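You operate a simulated robot arm through the tools that you are given. There is no shell and no other tool. Be economical: measure what you need, move in short steps, check, and stop when the job is done.

Carry out the task below with a simulated robot arm. There is one attempt and no reset: what you move stays moved.

TASK
Float the empty seed off the test jar's sample.
Fine: stand the teal catch cup under the lip, tip the sample into the float cup, hold the water button till nothing floats, empty the catch cup into the slop tub, put jar and cup back.

The check looks at the end state, three seconds after you hand in, the way a careful person would. Anything else that was tipped, shoved, dropped, spilled or broken makes it a failure.

THE ROBOT
A 6-joint arm with a two-finger parallel gripper, fixed in place. Base frame: the origin is at the foot of the arm, x ahead of it, y to its left, z up; the work surface is at about z = 850. Units: mm, degrees, N and s.
With the tool pointing down near the work surface it reaches from about 360 to 820 mm from the base axis. Its first joint turns from -166.0 to 166.0 degrees. Payload 3.91 kg.
The TCP is the grasp point between the finger pads, 30 mm short of the fingertips. In the tool frame z runs along the fingers and y along their closing line. The gripper opens to 110 mm. The fingers are 20 mm wide and 10 mm thick; the gripper's body (48 by 112 mm) begins 55 mm behind the TCP.
Orientation is told as [roll, pitch, yaw] about the base's x, y, z axes, in that order, counted from this pose: with the fingers straight down and closing along the base's y, the tool's x points along the base's -x, its y along +y and its z along -z.

THE INTERFACE
- The arm moves only by the tool move_arm. Its argument "motion" is text: rows parted by semicolons, each of 7 numbers parted by spaces: the shift along the tool's x, y, z in units of 50 mm (1.0 is 50 mm), then the turn, a rotation vector about the tool's x, y, z in units of 8 degrees (1.0 is 8 degrees), then the closure, from 0 (fully open) to 1 (shut). In form: dx dy dz wx wy wz jaw; .... A call has 1 to 8 rows; each row shifts and turns the commanded pose from where the row before left it, along the tool's axes as they then stand. A call with a number of a shift or a turn outside -1 to 1 is refused whole. Rows are played at 5 a second. More than 50 mm and 8.6 degrees between two rows, or a gripper value outside its range, and nothing of the call is played. Where a pose cannot be reached the arm comes as near as it can. A force on the tool above 40 N (or 10 N above the force at the start of the call, whichever is more), or a blocked arm, ends the call early, and 0.2 s more pass. The fingers move at their own pace (about 45 mm/s each) and stop on an object; they squeeze with about 37 N. The grip force told is the motor's: it shows also when the fingers shut on nothing. Time passes only in rows, and 0.2 s behind the last, so rows that do not move let the fingers close. It gives the time, the measured TCP pose, the force on the tool (base axes), the opening and the grip force at its end, in the units of the frame above (readings bear some noise), and new pictures: "pictures" is both (left out), scene, wrist or none.
- Cameras (640 x 400 px; columns grow to the right, rows downward): "scene" is fixed at [217.6, 500.6, 1620.5]; the picture's right is [-0.66, -0.75, 0.00], its down [-0.47, 0.42, -0.78] and it looks along [0.58, -0.51, -0.63] (base axes); focal length 308 px, centre (320, 200). "wrist" rides on the gripper at [77, 7, -114] in the tool frame; the picture's right is [-0.09, 1.00, 0.00], its down [-0.80, -0.07, -0.59] and it looks along [-0.59, -0.05, 0.80] (tool axes); focal length 270 px, centre (320, 200). There is no depth. A picture from a camera that has moved, and an enlarged one, comes with that camera's place and axes in the base frame and with its lens.
- move_column(by): slides the trunk up (or, below 0, down) by that many mm; the arm rides with it, the base frame stays. It gives what a move gives, with no picture.
- enlarge(camera, box): a new picture of the part [left, top, right, bottom] of that camera's present view, enlarged. It takes no simulated time.
- job_done(): hands the job in; it is judged then, once.

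Work in short steps. Places have to be worked out from the pictures, the camera data and where the tool is seen: move nearer, look again, correct. Check each grasp and each placing, and mend what went wrong. You have 120 turns and 200 pictures in all, those below and enlarged ones among them. Open the gripper and draw the arm clear of the work before you hand the job in, unless the task says otherwise; then end with one line.

The tools are called after "Request:" by a JSON object that holds its "method" and its "body". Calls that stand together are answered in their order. move_arm: Moves the arm, as the interface text tells. Its arguments: {"type":"object","properties":{"motion":{"type":"string"},"pictures":{"type":"string","enum":["both","scene","wrist","none"]}},"required":["motion"]} The other tools are called the same way: move_column (by) slides the trunk up or down; enlarge (camera, box) takes an enlarged picture of a part of a camera's view; job_done () hands the job in.

At the start:

```text
clock: 0.0
tcp_pos: [429.5, 21.3, 1394.5]
ee_rot: [0.0, 0.1, -0.1]
ft_force: [-0.3, -0.4, 0.1]
width: 110.2
finger_force: 0.1
trunk travel left (down, up): [-550.0, 60.0]
```

scene: 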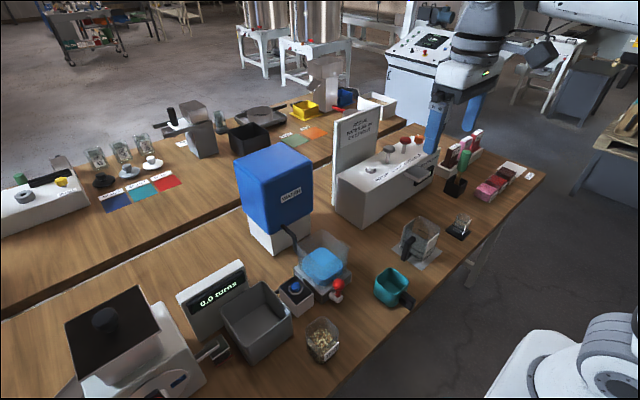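
wrist: 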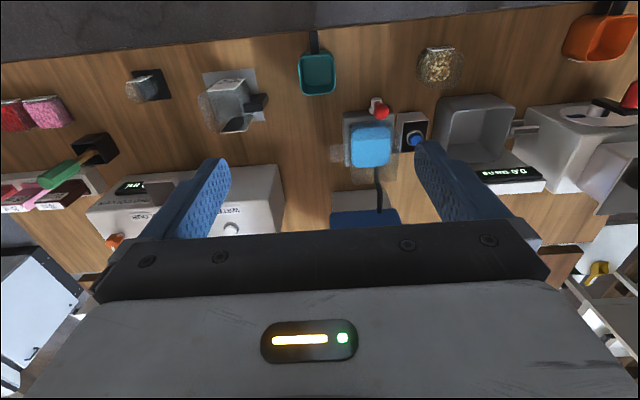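

I'll look closely at the work area first.

Request:
{"method": "enlarge", "body": {"camera": "scene", "box": [220, 200, 460, 380]}}

Request:
{"method": "enlarge", "body": {"camera": "wrist", "box": [280, 20, 540, 220]}}

```text
2.22 times, centred on (340, 290) of scene
camera zoom: at [217.6, 500.6, 1620.5], right [-0.66, -0.75, 0.0], down [-0.47, 0.42, -0.78], along [0.58, -0.51, -0.63], focal length 684 px, centre (276, 0)
```

zoom: 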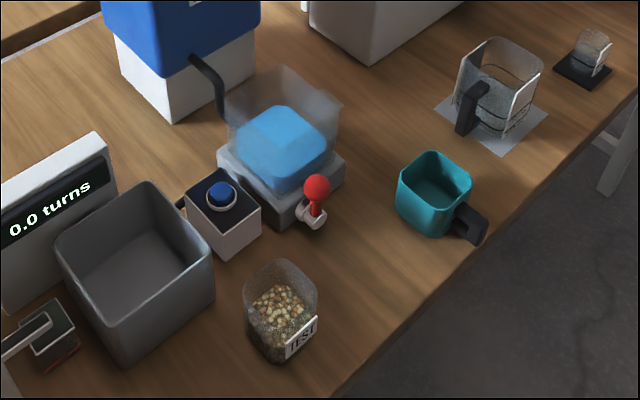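

```text
2.00 times, centred on (410, 120) of wrist
camera zoom: at [352.2, 27.0, 1508.4], right [0.09, 1.0, 0.0], down [0.8, -0.07, 0.59], along [0.59, -0.05, -0.8], focal length 541 px, centre (140, 360)
```

zoom: 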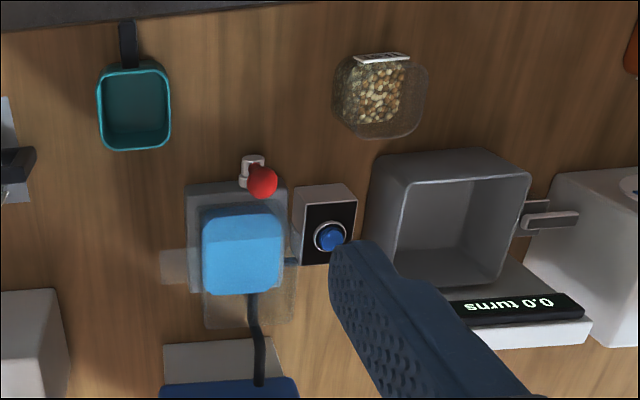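

The jar sits near (487,262), the catch cup near (470,14) with its handle toward the base, and the float cup near (600,90). I'm lowering the trunk for closer views.

Request:
{"method": "move_column", "body": {"by": -200}}

Request:
{"method": "move_arm", "body": {"motion": "0 0 0 0 0 0 0"}}

Request:
{"method": "enlarge", "body": {"camera": "wrist", "box": [300, 20, 500, 200]}}

```text
clock: 2.2
tcp_pos: [427.9, 21.1, 1194.0]
ee_rot: [0.0, 0.0, 0.1]
ft_force: [-0.2, -0.8, 0.5]
width: 110.1
finger_force: 0.1
trunk travel left (down, up): [-350.0, 260.0]
```

```text
clock: 2.6
tcp_pos: [429.5, 20.1, 1193.2]
ee_rot: [0.0, 0.0, 0.1]
ft_force: [0.5, -0.3, 0.7]
width: 109.9
finger_force: 0.1
trunk travel left (down, up): [-350.0, 260.0]
camera wrist: at [352.2, 26.9, 1308.5], right [0.09, 1.0, 0.0], down [0.8, -0.07, 0.59], along [0.59, -0.05, -0.8], focal length 270 px, centre (320, 200)
```

scene: 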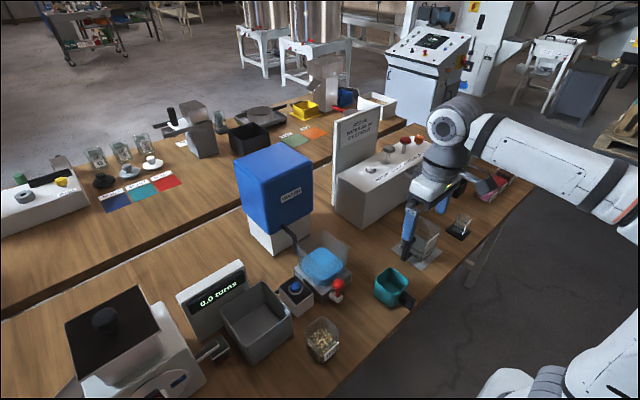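
wrist: 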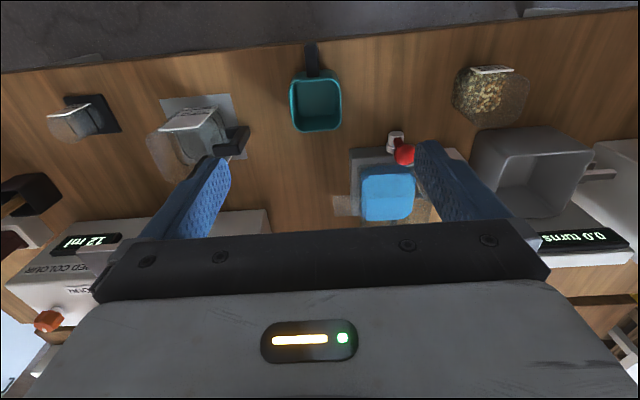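

```text
2.22 times, centred on (400, 110) of wrist
camera zoom: at [352.2, 26.9, 1308.5], right [0.09, 1.0, 0.0], down [0.8, -0.07, 0.59], along [0.59, -0.05, -0.8], focal length 601 px, centre (142, 400)
```

zoom: 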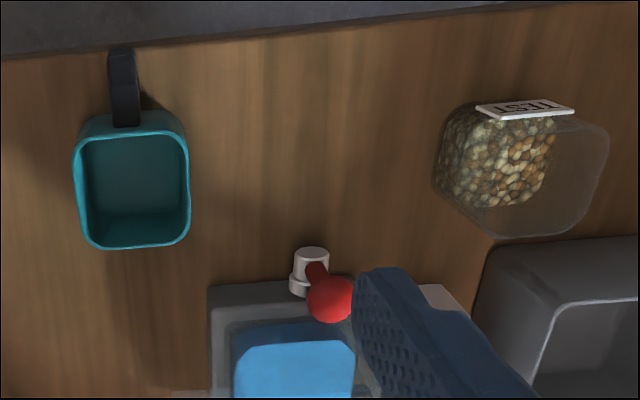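

Shift the tool left (+y) to see the float cup between the fingers.

Request:
{"method": "move_arm", "body": {"motion": "0.3 0.8 0 0 0 0 0; 0.3 0.8 0 0 0 0 0; 0 0 0 0 0 0 0; 0 0 0 0 0 0 0", "pictures": "wrist"}}

Request:
{"method": "enlarge", "body": {"camera": "wrist", "box": [220, 90, 420, 230]}}

Request:
{"method": "enlarge", "body": {"camera": "scene", "box": [270, 220, 370, 310]}}

```text
clock: 3.6
tcp_pos: [399.0, 99.4, 1192.4]
ee_rot: [0.0, 0.0, -0.1]
ft_force: [-0.1, 0.2, 0.1]
width: 110.2
finger_force: 0.1
trunk travel left (down, up): [-350.0, 260.0]
camera wrist: at [322.3, 106.0, 1307.1], right [0.09, 1.0, 0.0], down [0.8, -0.07, 0.59], along [0.59, -0.05, -0.8], focal length 270 px, centre (320, 200)
```

wrist: 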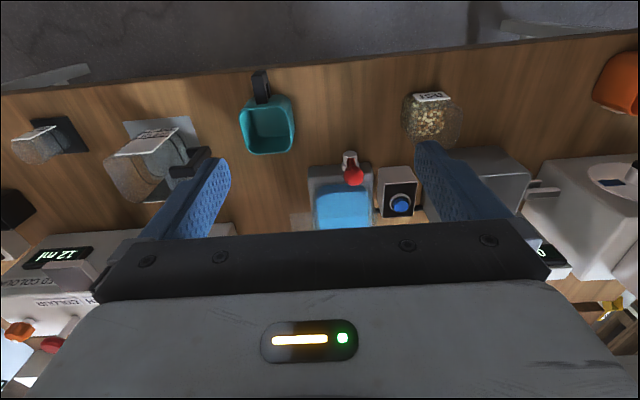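

```text
2.86 times, centred on (320, 160) of wrist
camera zoom: at [322.3, 106.0, 1307.1], right [0.09, 1.0, 0.0], down [0.8, -0.07, 0.59], along [0.59, -0.05, -0.8], focal length 772 px, centre (320, 314)
```

zoom: 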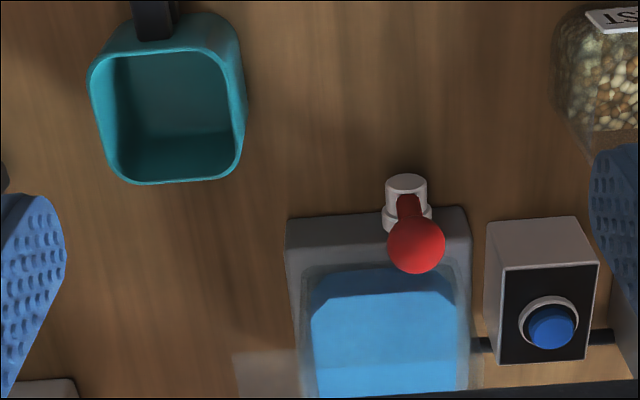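

```text
4.44 times, centred on (320, 265) of scene
camera zoom: at [217.6, 500.6, 1620.5], right [-0.66, -0.75, 0.0], down [-0.47, 0.42, -0.78], along [0.58, -0.51, -0.63], focal length 1368 px, centre (320, -89)
```

zoom: 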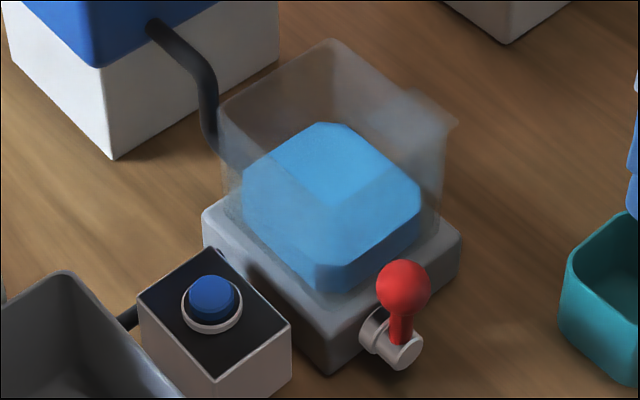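

Now I'll look more sideways: come down and tilt the fingers forward about 32° between cup and float cup.

Request:
{"method": "move_arm", "body": {"motion": "0 -0.5 0.6 0 -1 0 0; 0 -0.5 0.6 0 -1 0 0; 0 0 0.6 0 -1 0 0; 0.6 0 0 0 -1 0 0; 0.6 0 0 0 0 0 0; 0 0 0 0 0 0 0", "pictures": "wrist"}}

Request:
{"method": "enlarge", "body": {"camera": "wrist", "box": [200, 60, 440, 220]}}

```text
clock: 5.0
tcp_pos: [368.1, 51.4, 1058.8]
ee_rot: [-1.0, -28.8, 0.3]
ft_force: [0.4, -0.3, -0.5]
width: 109.8
finger_force: 0.1
trunk travel left (down, up): [-350.0, 260.0]
camera wrist: at [245.5, 58.7, 1122.4], right [0.08, 1.0, 0.03], down [0.42, -0.06, 0.91], along [0.91, -0.06, -0.42], focal length 270 px, centre (320, 200)
```

wrist: 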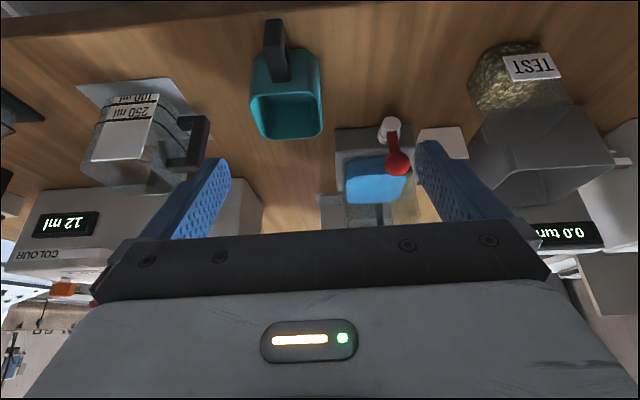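

```text
2.50 times, centred on (320, 140) of wrist
camera zoom: at [245.5, 58.7, 1122.4], right [0.08, 1.0, 0.03], down [0.42, -0.06, 0.91], along [0.91, -0.06, -0.42], focal length 676 px, centre (320, 350)
```

zoom: 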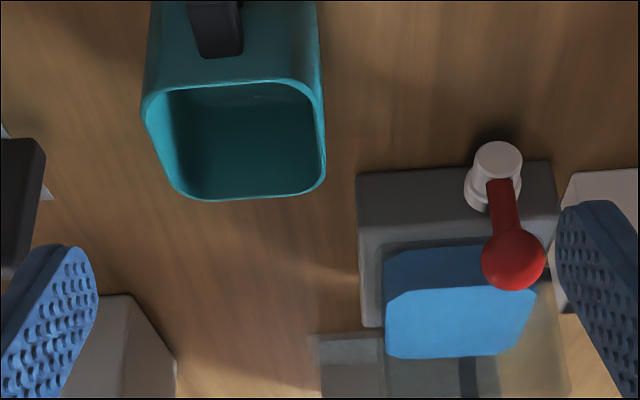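

Good geometry: lip spans y≈30–74 at z≈937, and the catch cup rim is at z≈913 so it fits beneath. Now I need to be sure which vessel is the slop tub.

Request:
{"method": "enlarge", "body": {"camera": "scene", "box": [60, 240, 360, 400]}}

Request:
{"method": "enlarge", "body": {"camera": "scene", "box": [150, 80, 410, 220]}}

Request:
{"method": "enlarge", "body": {"camera": "wrist", "box": [430, 20, 640, 280]}}

```text
2.13 times, centred on (210, 320) of scene
camera zoom: at [217.6, 500.6, 1620.5], right [-0.66, -0.75, 0.0], down [-0.47, 0.42, -0.78], along [0.58, -0.51, -0.63], focal length 657 px, centre (555, -56)
```

zoom: 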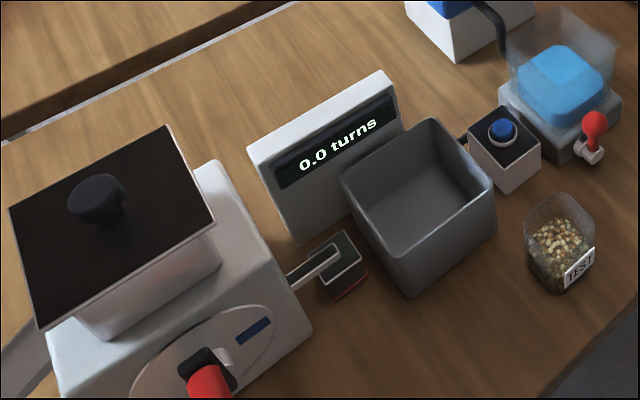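

```text
2.46 times, centred on (280, 150) of scene
camera zoom: at [217.6, 500.6, 1620.5], right [-0.66, -0.75, 0.0], down [-0.47, 0.42, -0.78], along [0.58, -0.51, -0.63], focal length 758 px, centre (418, 323)
```

zoom: 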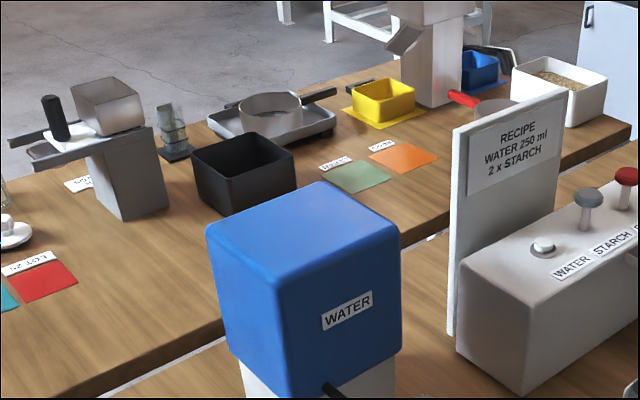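

```text
1.54 times, centred on (535, 150) of wrist
camera zoom: at [245.5, 58.7, 1122.4], right [0.08, 1.0, 0.03], down [0.42, -0.06, 0.91], along [0.91, -0.06, -0.42], focal length 416 px, centre (-11, 277)
```

zoom: 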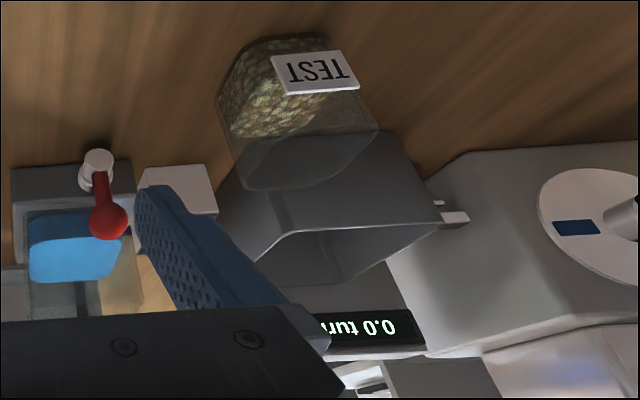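

The gray tub by the turns display (around (620,358), rim ~943) is the only nearby tub, so it's the slop tub. Looking at the cup handle next.

Request:
{"method": "enlarge", "body": {"camera": "wrist", "box": [220, 0, 350, 150]}}

Request:
{"method": "enlarge", "body": {"camera": "scene", "box": [360, 250, 430, 320]}}

```text
2.67 times, centred on (285, 75) of wrist
camera zoom: at [245.5, 58.7, 1122.4], right [0.08, 1.0, 0.03], down [0.42, -0.06, 0.91], along [0.91, -0.06, -0.42], focal length 721 px, centre (413, 533)
```

zoom: 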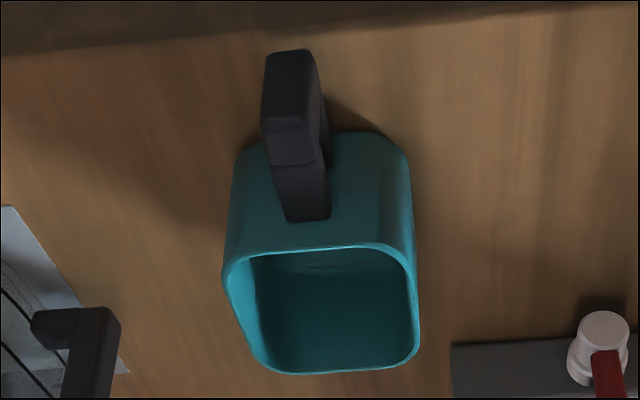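

```text
5.71 times, centred on (395, 285) of scene
camera zoom: at [217.6, 500.6, 1620.5], right [-0.66, -0.75, 0.0], down [-0.47, 0.42, -0.78], along [0.58, -0.51, -0.63], focal length 1759 px, centre (-109, -286)
```

zoom: 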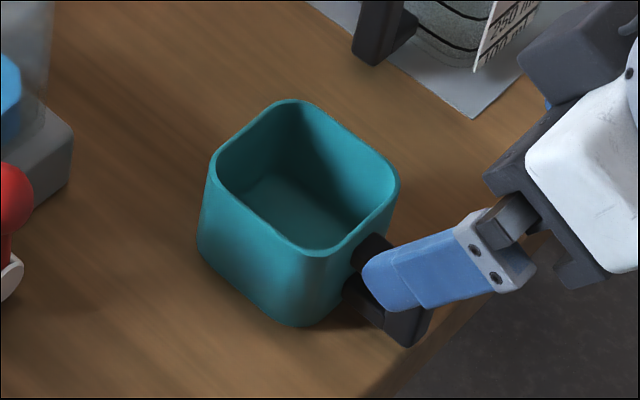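

The handle spans x≈401–446, y≈12±9, z≈862–895, overhanging near the table edge. I move to a pre-grasp pose behind and above it, tilting the fingers further forward.

Request:
{"method": "move_arm", "body": {"motion": "0.6 -0.4 0.8 0 0 0 0.45; 0.55 -0.4 0.8 0 -1 0 0.45; 0 0 0 0 -1 0 0.45; 0 0 0 0 -0.4 0 0.45; 0 0 0 0 0 0 0.45; 0 0 0 0 0 0 0.45", "pictures": "wrist"}}

```text
refused: row 1 steps farther than a row can; nothing moved
```

Rows exceeded the 50 mm norm; I split them.

Request:
{"method": "move_arm", "body": {"motion": "0.4 -0.27 0.54 0 0 0 0.45; 0.4 -0.27 0.54 0 -1 0 0.45; 0.35 -0.26 0.54 0 -1 0 0.45; 0 0 0 0 -0.4 0 0.45; 0 0 0 0 0 0 0.45; 0 0 0 0 0 0 0.45", "pictures": "wrist"}}

```text
clock: 6.4
tcp_pos: [403.7, 15.5, 1010.2]
ee_rot: [-0.4, -47.6, 0.5]
ft_force: [0.4, -0.1, 0.1]
width: 60.6
finger_force: 0.1
out of reach, approached as far as the arm can: row 3, 4
trunk travel left (down, up): [-350.0, 260.0]
camera wrist: at [267.1, 21.0, 1030.1], right [0.06, 1.0, 0.06], down [0.1, -0.07, 0.99], along [0.99, -0.05, -0.1], focal length 270 px, centre (320, 200)
```

wrist: 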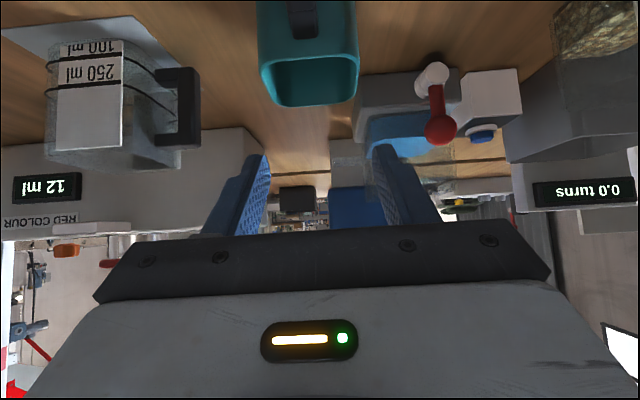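

Trunk lowering carries the same arm posture down; go down 100 so the fingers straddle the handle.

Request:
{"method": "move_column", "body": {"by": -100}}

Request:
{"method": "move_arm", "body": {"motion": "0 0 0 0 0 0 0.45"}}

Request:
{"method": "enlarge", "body": {"camera": "scene", "box": [350, 230, 450, 330]}}

```text
clock: 7.7
tcp_pos: [407.0, 13.3, 892.4]
ee_rot: [-0.7, -44.9, 0.3]
ft_force: [-0.1, -0.3, -0.8]
width: 60.5
finger_force: 0.2
trunk travel left (down, up): [-250.0, 360.0]
```

```text
clock: 8.1
tcp_pos: [406.7, 13.8, 891.9]
ee_rot: [-0.6, -44.9, 0.4]
ft_force: [-0.2, 0.4, 0.2]
width: 60.7
finger_force: 0.0
trunk travel left (down, up): [-250.0, 360.0]
camera wrist: at [271.9, 20.6, 918.9], right [0.06, 1.0, 0.05], down [0.15, -0.06, 0.99], along [0.99, -0.05, -0.15], focal length 270 px, centre (320, 200)
```

scene: 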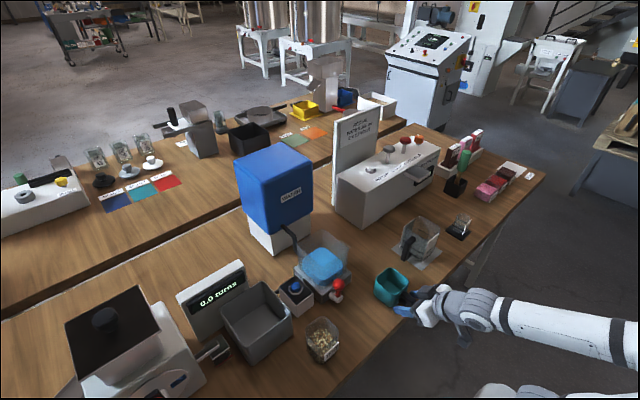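
wrist: 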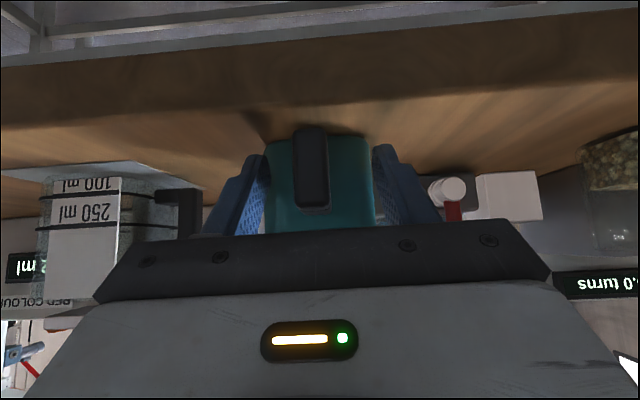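

```text
4.00 times, centred on (400, 280) of scene
camera zoom: at [217.6, 500.6, 1620.5], right [-0.66, -0.75, 0.0], down [-0.47, 0.42, -0.78], along [0.58, -0.51, -0.63], focal length 1231 px, centre (0, -120)
```

zoom: 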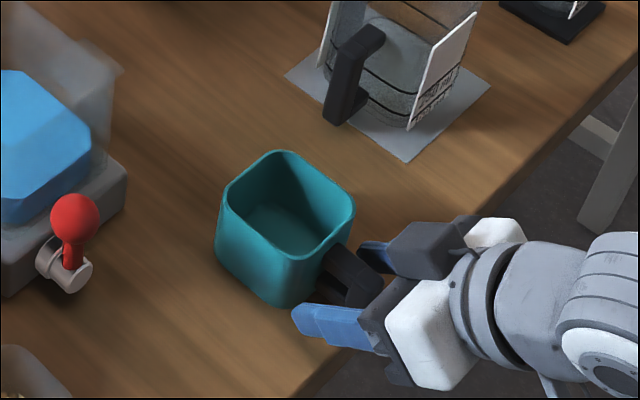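

The handle is centred between the fingers (y≈10, bar x≈401–420). Advance 11 mm along the fingers, then close.

Request:
{"method": "move_arm", "body": {"motion": "0 -0.06 0.22 0 0 0 0.45; 0 0 0 0 0 0 1; 0 0 0 0 0 0 1; 0 0 0 0 0 0 1; 0 0 0 0 0 0 1; 0 0 0 0 0 0 1"}}

Request:
{"method": "enlarge", "body": {"camera": "scene", "box": [350, 230, 450, 330]}}

```text
clock: 9.5
tcp_pos: [412.1, 10.6, 898.1]
ee_rot: [-0.3, -46.9, 0.4]
ft_force: [-0.9, -0.7, -0.1]
width: 17.2
finger_force: 36.7
trunk travel left (down, up): [-250.0, 360.0]
camera wrist: at [276.4, 17.4, 920.6], right [0.06, 1.0, 0.06], down [0.11, -0.07, 0.99], along [0.99, -0.05, -0.12], focal length 270 px, centre (320, 200)
```

scene: 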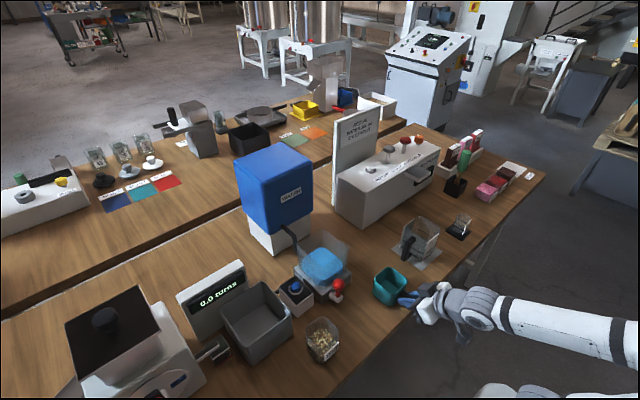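
wrist: 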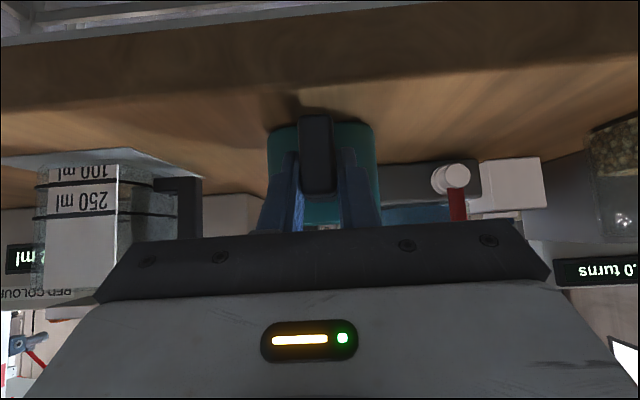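

```text
4.00 times, centred on (400, 280) of scene
camera zoom: at [217.6, 500.6, 1620.5], right [-0.66, -0.75, 0.0], down [-0.47, 0.42, -0.78], along [0.58, -0.51, -0.63], focal length 1231 px, centre (0, -120)
```

zoom: 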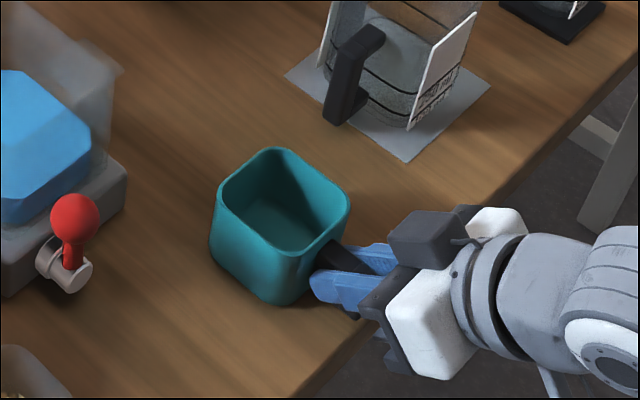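

Grip is at 17 mm with 37 N on the handle. Lift 40 mm and check.

Request:
{"method": "move_arm", "body": {"motion": "-0.3 0 -0.28 0 0 0 1; -0.3 0 -0.28 0 0 0 1; 0 0 0 0 0 0 1; 0 0 0 0 0 0 1", "pictures": "scene"}}

Request:
{"method": "enlarge", "body": {"camera": "scene", "box": [350, 210, 450, 310]}}

```text
clock: 10.5
tcp_pos: [416.9, 10.8, 920.6]
ee_rot: [-0.6, -43.9, 0.4]
ft_force: [-0.4, 0.1, -1.0]
width: 17.1
finger_force: 37.3
trunk travel left (down, up): [-250.0, 360.0]
```

scene: 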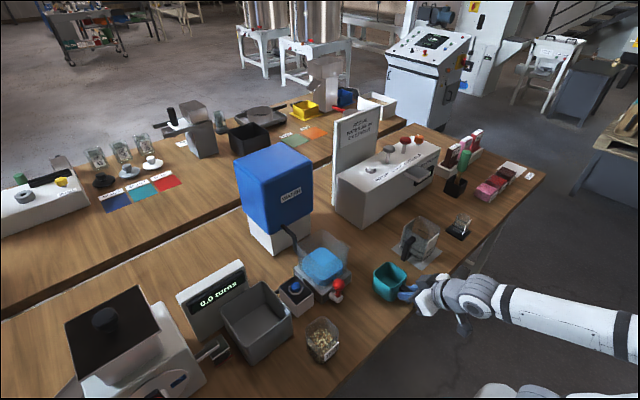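

```text
4.00 times, centred on (400, 260) of scene
camera zoom: at [217.6, 500.6, 1620.5], right [-0.66, -0.75, 0.0], down [-0.47, 0.42, -0.78], along [0.58, -0.51, -0.63], focal length 1231 px, centre (0, -40)
```

zoom: 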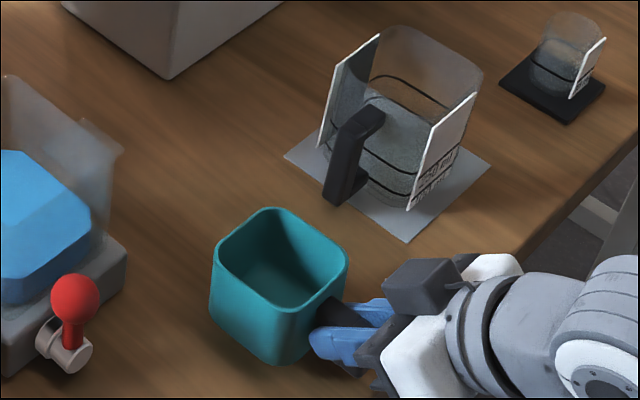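

Cup is held and lifted. Move forward 80 mm to get away from the arm's inner limit.

Request:
{"method": "move_arm", "body": {"motion": "-0.38 0 0.38 0 0 0 1; -0.38 0 0.38 0 0 0 1; -0.38 0 0.38 0 0 0 1; 0 0 0 0 0 0 1; 0 0 0 0 0 0 1", "pictures": "both"}}

Request:
{"method": "enlarge", "body": {"camera": "scene", "box": [290, 210, 430, 310]}}

```text
clock: 11.7
tcp_pos: [483.2, 9.3, 972.9]
ee_rot: [0.0, -51.1, -0.2]
ft_force: [-0.2, -0.1, -0.8]
width: 17.2
finger_force: 37.1
trunk travel left (down, up): [-250.0, 360.0]
camera wrist: at [346.3, 16.3, 984.7], right [0.06, 1.0, 0.07], down [0.04, -0.07, 1.0], along [1.0, -0.05, -0.04], focal length 270 px, centre (320, 200)
```

scene: 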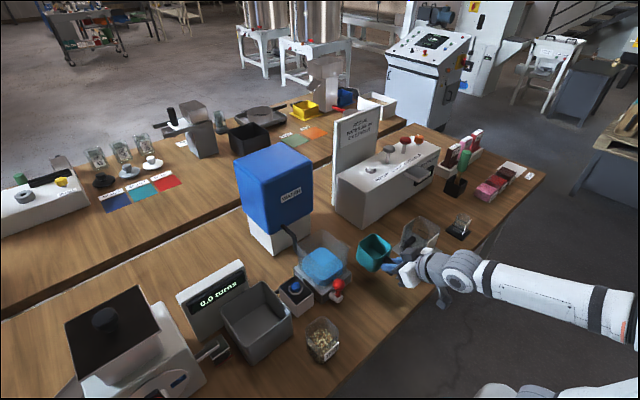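
wrist: 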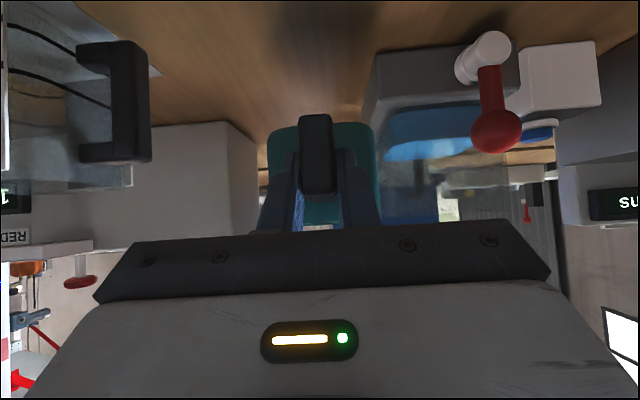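

```text
4.00 times, centred on (360, 260) of scene
camera zoom: at [217.6, 500.6, 1620.5], right [-0.66, -0.75, 0.0], down [-0.47, 0.42, -0.78], along [0.58, -0.51, -0.63], focal length 1231 px, centre (160, -40)
```

zoom: 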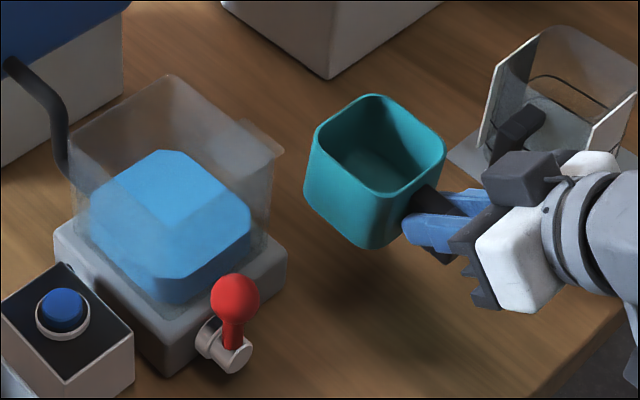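

Pitch has tracked back to −51; the grasp was at −46.9, so I undo 4° and lower to about 9 mm above the table, still short of the lip.

Request:
{"method": "move_arm", "body": {"motion": "0 0 0 0 0.53 0 1; 0.28 0.05 0.67 0 0 0 1; 0.28 0.05 0.67 0 0 0 1; 0 0 0 0 0 0 1; 0 0 0 0 0 0 1", "pictures": "both"}}

Request:
{"method": "enlarge", "body": {"camera": "scene", "box": [290, 210, 430, 310]}}

```text
clock: 12.9
tcp_pos: [513.5, 14.2, 905.5]
ee_rot: [0.0, -46.8, -0.1]
ft_force: [-0.4, 0.3, -0.4]
width: 17.3
finger_force: 36.6
trunk travel left (down, up): [-250.0, 360.0]
camera wrist: at [377.3, 20.9, 928.8], right [0.06, 1.0, 0.06], down [0.11, -0.07, 0.99], along [0.99, -0.05, -0.12], focal length 270 px, centre (320, 200)
```

scene: 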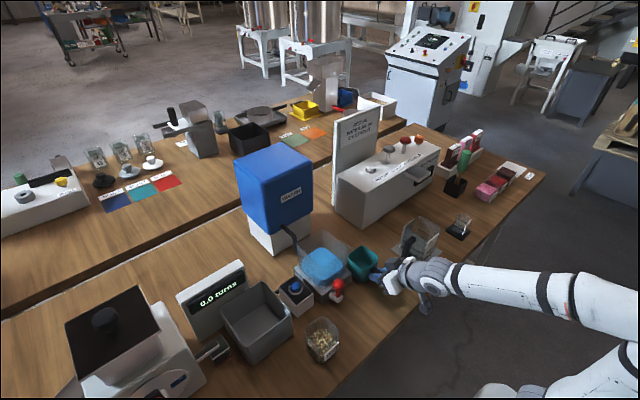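
wrist: 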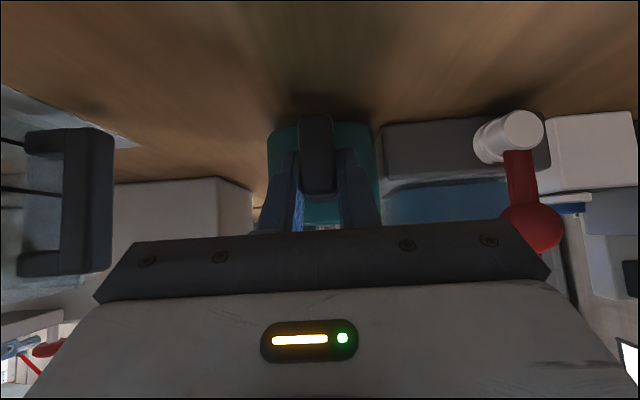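

```text
4.00 times, centred on (360, 260) of scene
camera zoom: at [217.6, 500.6, 1620.5], right [-0.66, -0.75, 0.0], down [-0.47, 0.42, -0.78], along [0.58, -0.51, -0.63], focal length 1231 px, centre (160, -40)
```

zoom: 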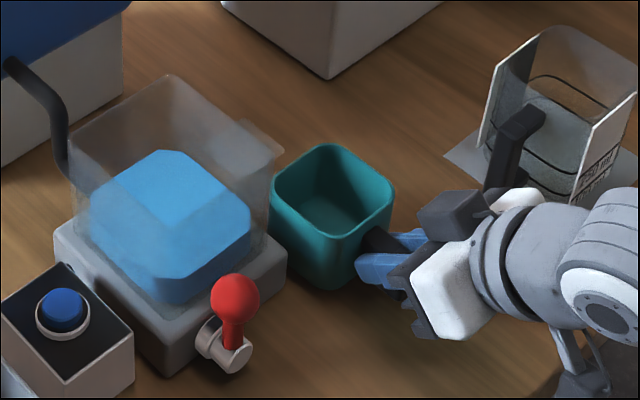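

Cup's +y edge is ~50, plinth starts ~58: clear. Slide the cup 58 mm forward under the lip.

Request:
{"method": "move_arm", "body": {"motion": "-0.25 0 0.29 0 0 0 1; -0.25 0 0.29 0 0 0 1; -0.25 0 0.29 0 0 0 1; 0 0 0 0 0 0 1; 0 0 0 0 0 0 1", "pictures": "both"}}

Request:
{"method": "enlarge", "body": {"camera": "scene", "box": [290, 220, 390, 300]}}

```text
clock: 14.1
tcp_pos: [571.0, 15.0, 903.5]
ee_rot: [0.0, -46.9, -0.1]
ft_force: [0.7, 0.0, -2.0]
width: 17.5
finger_force: 37.2
trunk travel left (down, up): [-250.0, 360.0]
camera wrist: at [434.4, 21.0, 926.7], right [0.06, 1.0, 0.06], down [0.11, -0.07, 0.99], along [0.99, -0.05, -0.12], focal length 270 px, centre (320, 200)
```

scene: 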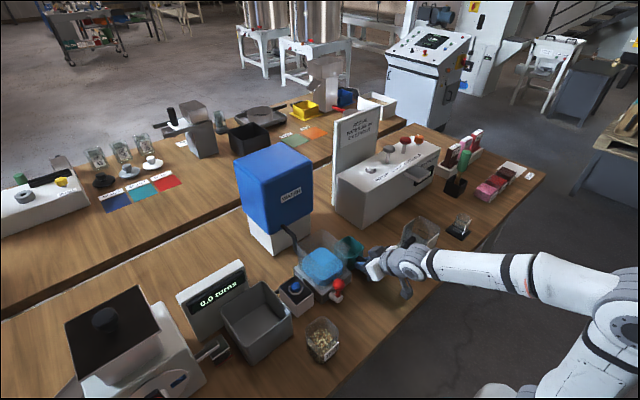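
wrist: 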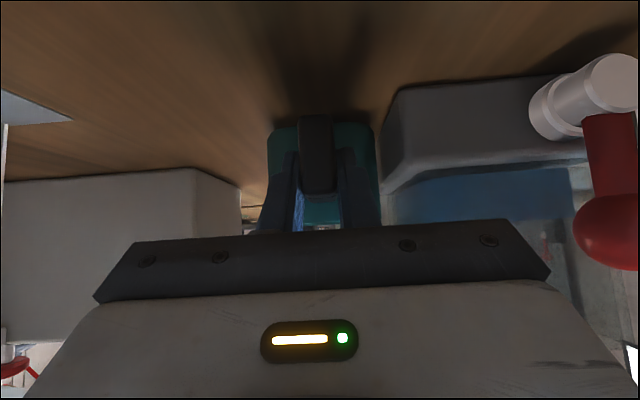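

```text
5.00 times, centred on (340, 260) of scene
camera zoom: at [217.6, 500.6, 1620.5], right [-0.66, -0.75, 0.0], down [-0.47, 0.42, -0.78], along [0.58, -0.51, -0.63], focal length 1539 px, centre (220, -100)
```

zoom: 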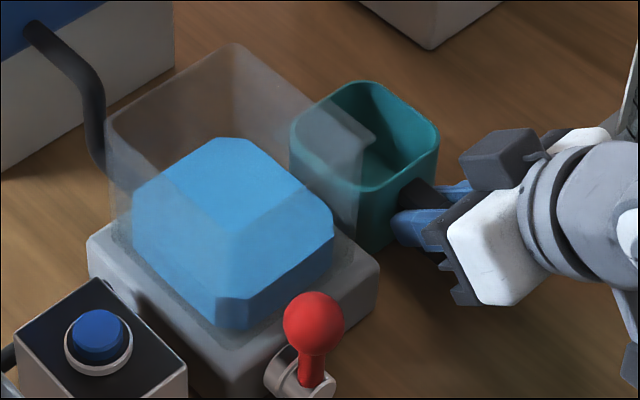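

Lip sits over the cup with centres aligned (~x 637). Nudge 3 mm away from the plinth and set the cup down.

Request:
{"method": "move_arm", "body": {"motion": "0 -0.06 0 0 0 0 1; 0.05 0 0.045 0 0 0 1; 0.035 0 0.035 0 0 0 1; 0 0 0 0 0 0 1", "pictures": "none"}}

```text
clock: 15.1
tcp_pos: [570.6, 10.8, 898.1]
ee_rot: [0.0, -47.0, -0.1]
ft_force: [0.1, 0.4, 0.8]
width: 17.2
finger_force: 37.4
trunk travel left (down, up): [-250.0, 360.0]
```

At the grasp height of 898. Open moderately and withdraw backwards along the tool.

Request:
{"method": "move_arm", "body": {"motion": "0 0 0 0 0 0 0.6; 0 0 0 0 0 0 0.6; 0 0 0 0 0 0 0.6; 0 0 -0.5 0 0 0 0.6; 0 0 -1 0 0 0 0.6; -0.4 0 -0.9 0 0 0 0.6; 0 0 0 0 0 0 0.6"}}

Request:
{"method": "enlarge", "body": {"camera": "scene", "box": [290, 220, 390, 300]}}

Request:
{"method": "enlarge", "body": {"camera": "wrist", "box": [220, 60, 480, 220]}}

```text
clock: 16.7
tcp_pos: [494.8, 11.6, 995.4]
ee_rot: [0.0, -46.7, 0.1]
ft_force: [0.1, 0.1, -0.3]
width: 44.0
finger_force: 0.2
trunk travel left (down, up): [-250.0, 360.0]
camera wrist: at [360.1, 18.2, 1017.8], right [0.06, 1.0, 0.06], down [0.11, -0.07, 0.99], along [0.99, -0.05, -0.12], focal length 270 px, centre (320, 200)
```

scene: 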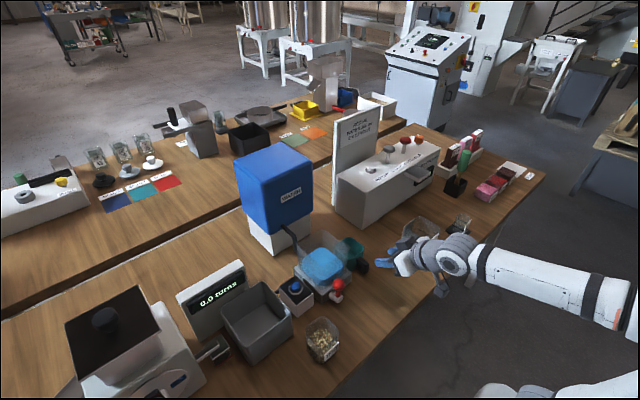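
wrist: 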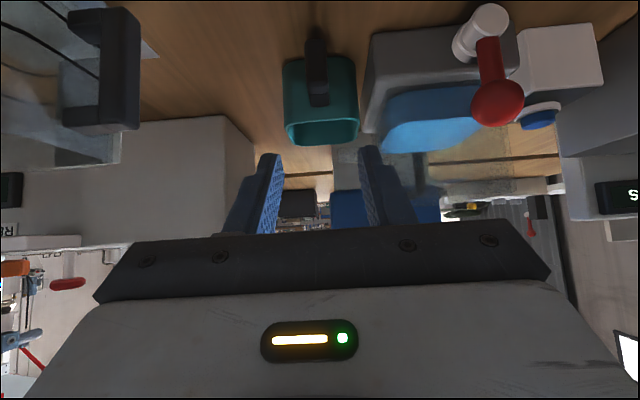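

```text
5.00 times, centred on (340, 260) of scene
camera zoom: at [217.6, 500.6, 1620.5], right [-0.66, -0.75, 0.0], down [-0.47, 0.42, -0.78], along [0.58, -0.51, -0.63], focal length 1539 px, centre (220, -100)
```

zoom: 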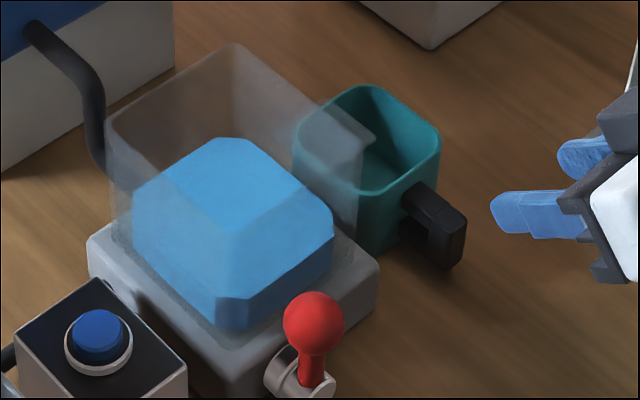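

```text
2.46 times, centred on (350, 140) of wrist
camera zoom: at [360.1, 18.2, 1017.8], right [0.06, 1.0, 0.06], down [0.11, -0.07, 0.99], along [0.99, -0.05, -0.12], focal length 665 px, centre (246, 348)
```

zoom: 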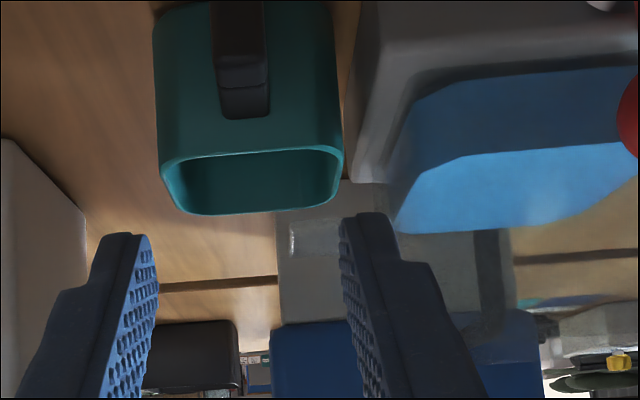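

The cup stands under the lip with good overlap. Next the jar: centre ≈(488,262), rim ≈940. Swing over to a pre-grasp behind it at a ~60° tilt, jaws open.

Request:
{"method": "move_arm", "body": {"motion": "0.12 0.83 -0.2 0 -0.27 0 0.3; 0.12 0.83 -0.2 0 -0.27 0 0.1; 0.12 0.83 -0.2 0 -0.27 0 0; 0.12 0.83 -0.2 0 -0.27 0 0; 0.12 0.83 -0.2 0 -0.27 0 0; 0.12 0.83 -0.2 0 -0.27 0 0; 0 0 0 0 0 0 0; 0 0 0 0 0 0 0"}}

Request:
{"method": "enlarge", "body": {"camera": "wrist", "box": [200, 20, 440, 230]}}

```text
clock: 18.5
tcp_pos: [427.0, 259.5, 1003.2]
ee_rot: [0.0, -59.8, -0.1]
ft_force: [0.0, 1.0, -0.2]
width: 109.9
finger_force: 0.1
trunk travel left (down, up): [-250.0, 360.0]
camera wrist: at [289.7, 267.1, 994.3], right [0.05, 1.0, 0.08], down [-0.11, -0.07, 0.99], along [0.99, -0.05, 0.11], focal length 270 px, centre (320, 200)
```

scene: 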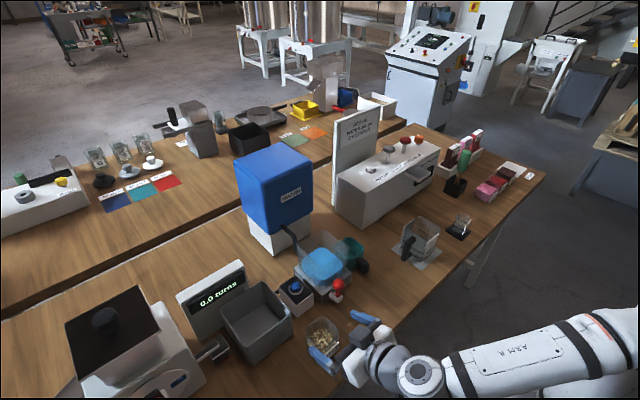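
wrist: 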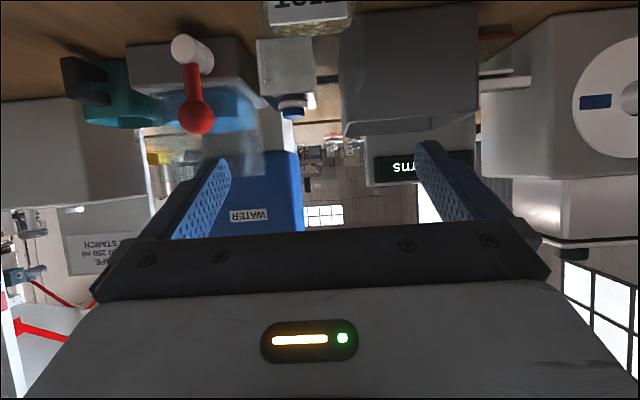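

```text
1.90 times, centred on (320, 125) of wrist
camera zoom: at [289.7, 267.1, 994.3], right [0.05, 1.0, 0.08], down [-0.11, -0.07, 0.99], along [0.99, -0.05, 0.11], focal length 515 px, centre (320, 343)
```

zoom: 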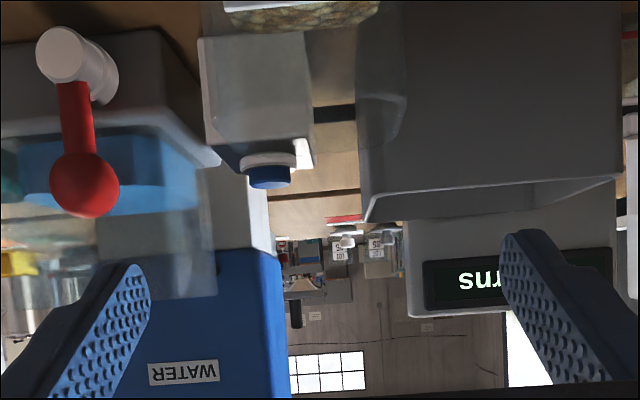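

Request:
{"method": "enlarge", "body": {"camera": "scene", "box": [280, 290, 400, 390]}}

```text
4.00 times, centred on (340, 340) of scene
camera zoom: at [217.6, 500.6, 1620.5], right [-0.66, -0.75, 0.0], down [-0.47, 0.42, -0.78], along [0.58, -0.51, -0.63], focal length 1231 px, centre (240, -360)
```

zoom: 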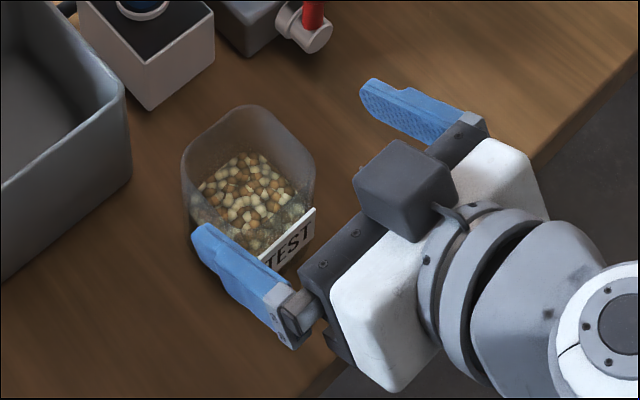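

Jar centre ≈(487,261), matching the tool's y. Descend so the pads straddle it at z≈912.

Request:
{"method": "move_arm", "body": {"motion": "0.315 0.01 0.667 0 0 0 0; 0.315 0 0.667 0 0 0 0; 0.315 0 0.667 0 0 0 0; 0 0 0 0 0 0 0; 0 0 0 0 0 0 0"}}

Request:
{"method": "enlarge", "body": {"camera": "scene", "box": [280, 290, 400, 390]}}

```text
clock: 19.7
tcp_pos: [491.0, 261.4, 911.0]
ee_rot: [0.0, -59.9, 0.0]
ft_force: [0.3, 0.8, 1.0]
width: 110.0
finger_force: 0.1
trunk travel left (down, up): [-250.0, 360.0]
camera wrist: at [353.2, 267.8, 902.6], right [0.05, 1.0, 0.08], down [-0.11, -0.07, 0.99], along [0.99, -0.05, 0.11], focal length 270 px, centre (320, 200)
```

scene: 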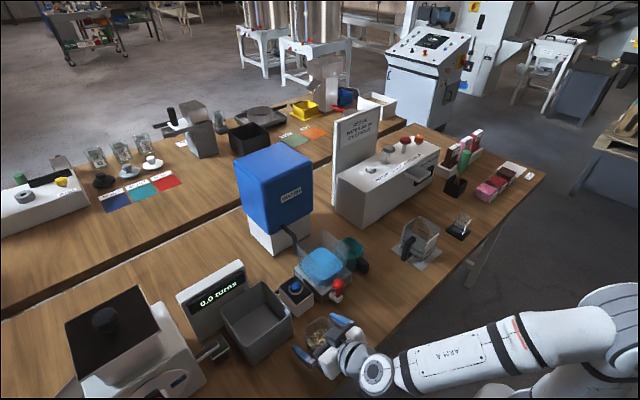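
wrist: 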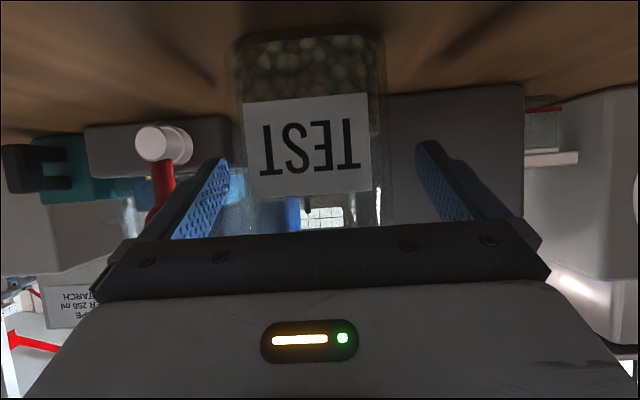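

```text
4.00 times, centred on (340, 340) of scene
camera zoom: at [217.6, 500.6, 1620.5], right [-0.66, -0.75, 0.0], down [-0.47, 0.42, -0.78], along [0.58, -0.51, -0.63], focal length 1231 px, centre (240, -360)
```

zoom: 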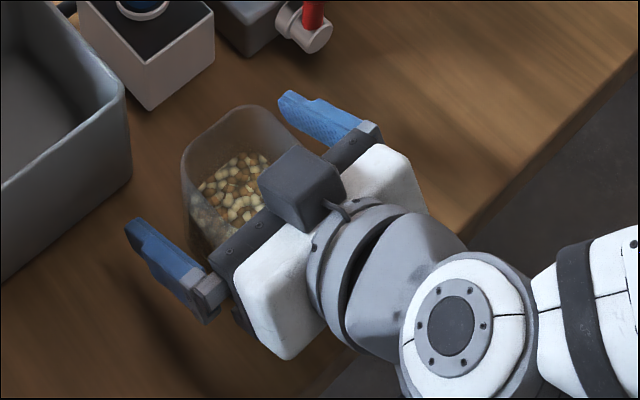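

Jar is centred between the pads. Close on it.

Request:
{"method": "move_arm", "body": {"motion": "0 0 0 0 0 0 0.4; 0 0 0 0 0 0 1; 0 0 0 0 0 0 1; 0 0 0 0 0 0 1; 0 0 0 0 0 0 1", "pictures": "wrist"}}

```text
clock: 20.9
tcp_pos: [490.9, 261.1, 912.4]
ee_rot: [0.1, -59.8, 0.1]
ft_force: [-0.1, -0.5, -0.1]
width: 65.3
finger_force: 36.9
trunk travel left (down, up): [-250.0, 360.0]
camera wrist: at [353.2, 267.7, 902.8], right [0.05, 1.0, 0.08], down [-0.11, -0.07, 0.99], along [0.99, -0.05, 0.11], focal length 270 px, centre (320, 200)
```

wrist: 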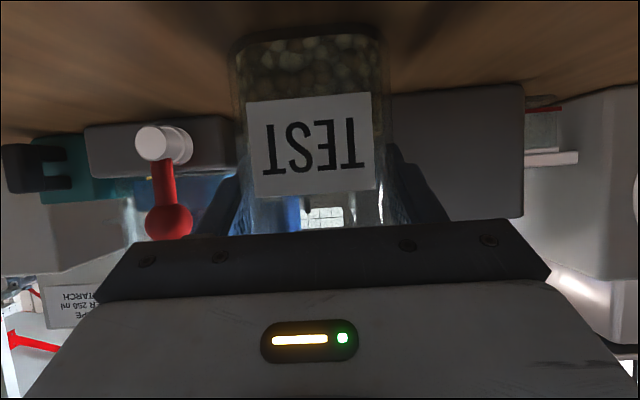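

Gripped (65 mm). Lift straight up 150 mm.

Request:
{"method": "move_arm", "body": {"motion": "-0.35 0 -0.2 0 0 0 1; -0.52 0 -0.3 0 0 0 1; -0.52 0 -0.3 0 0 0 1; -0.52 0 -0.3 0 0 0 1; -0.52 0 -0.3 0 0 0 1; -0.17 0 -0.1 0 0 0 1; 0 0 0 0 0 0 1"}}

Request:
{"method": "enlarge", "body": {"camera": "scene", "box": [260, 230, 400, 350]}}

```text
clock: 22.5
tcp_pos: [491.0, 262.7, 1062.3]
ee_rot: [0.1, -59.8, 0.0]
ft_force: [0.8, 0.7, -1.7]
width: 65.6
finger_force: 36.9
trunk travel left (down, up): [-250.0, 360.0]
camera wrist: at [353.2, 268.8, 1053.2], right [0.04, 1.0, 0.08], down [-0.11, -0.07, 0.99], along [0.99, -0.05, 0.11], focal length 270 px, centre (320, 200)
```

scene: 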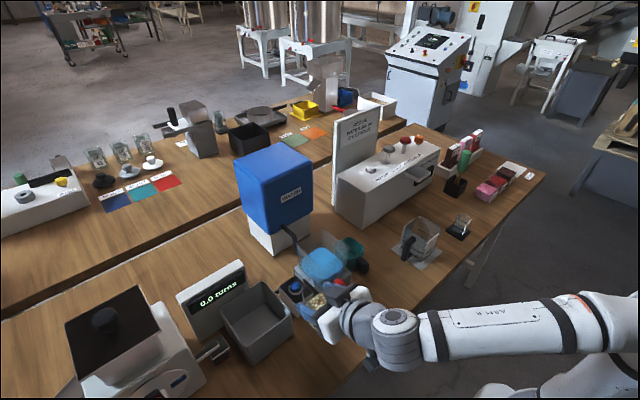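
wrist: 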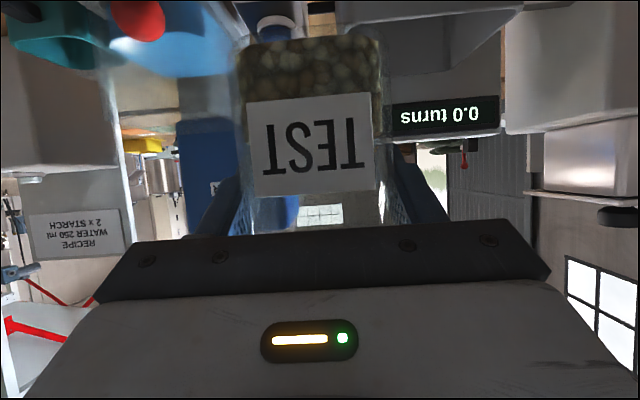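

```text
3.33 times, centred on (330, 290) of scene
camera zoom: at [217.6, 500.6, 1620.5], right [-0.66, -0.75, 0.0], down [-0.47, 0.42, -0.78], along [0.58, -0.51, -0.63], focal length 1026 px, centre (287, -100)
```

zoom: 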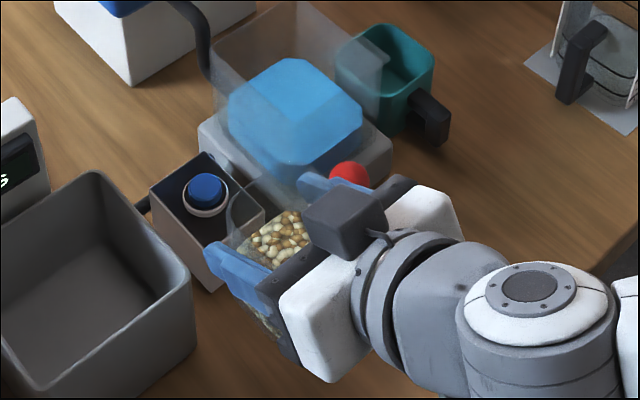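

Float cup rim is at ≈995, so I raise to 1080 and carry the jar to x≈640, y≈155, just above the float cup.

Request:
{"method": "move_arm", "body": {"motion": "-0.32 0 -0.18 0 0 0 1; -0.3 -0.3 0.4 0 0 0 1; -0.3 -0.45 0.54 0 0 0 1; -0.3 -0.5 0.54 0 0 0 1; -0.3 -0.5 0.54 0 0 0 1; -0.29 -0.4 0.54 0 0 0 1; 0 0 0 0 0 0 1; 0 0 0 0 0 0 1"}}

Request:
{"method": "enlarge", "body": {"camera": "scene", "box": [260, 210, 400, 320]}}

```text
clock: 24.3
tcp_pos: [639.1, 154.0, 1081.0]
ee_rot: [0.1, -59.8, 0.0]
ft_force: [-0.4, 0.4, -2.0]
width: 65.6
finger_force: 37.0
trunk travel left (down, up): [-250.0, 360.0]
camera wrist: at [502.6, 160.4, 1070.9], right [0.04, 1.0, 0.08], down [-0.11, -0.07, 0.99], along [0.99, -0.05, 0.11], focal length 270 px, centre (320, 200)
```

scene: 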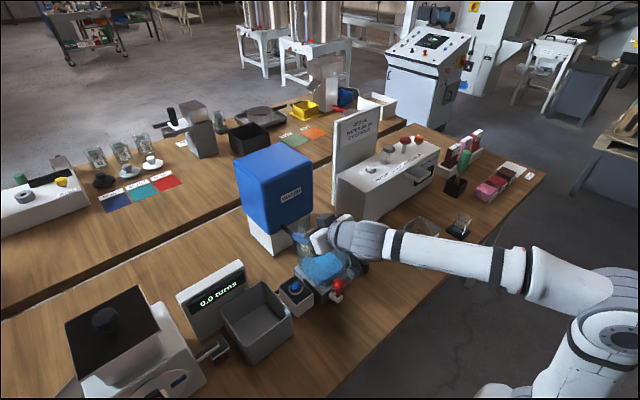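
wrist: 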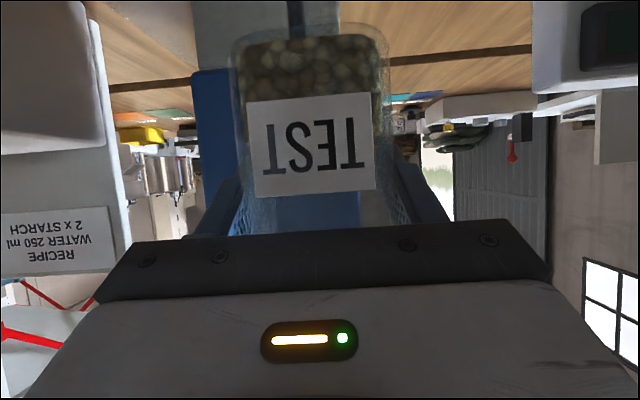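

```text
3.64 times, centred on (330, 265) of scene
camera zoom: at [217.6, 500.6, 1620.5], right [-0.66, -0.75, 0.0], down [-0.47, 0.42, -0.78], along [0.58, -0.51, -0.63], focal length 1119 px, centre (284, -36)
```

zoom: 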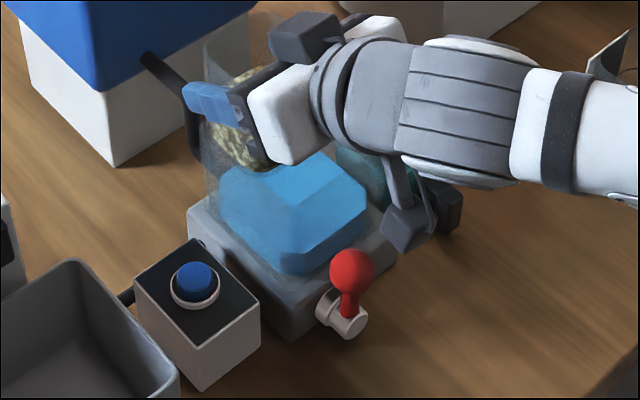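

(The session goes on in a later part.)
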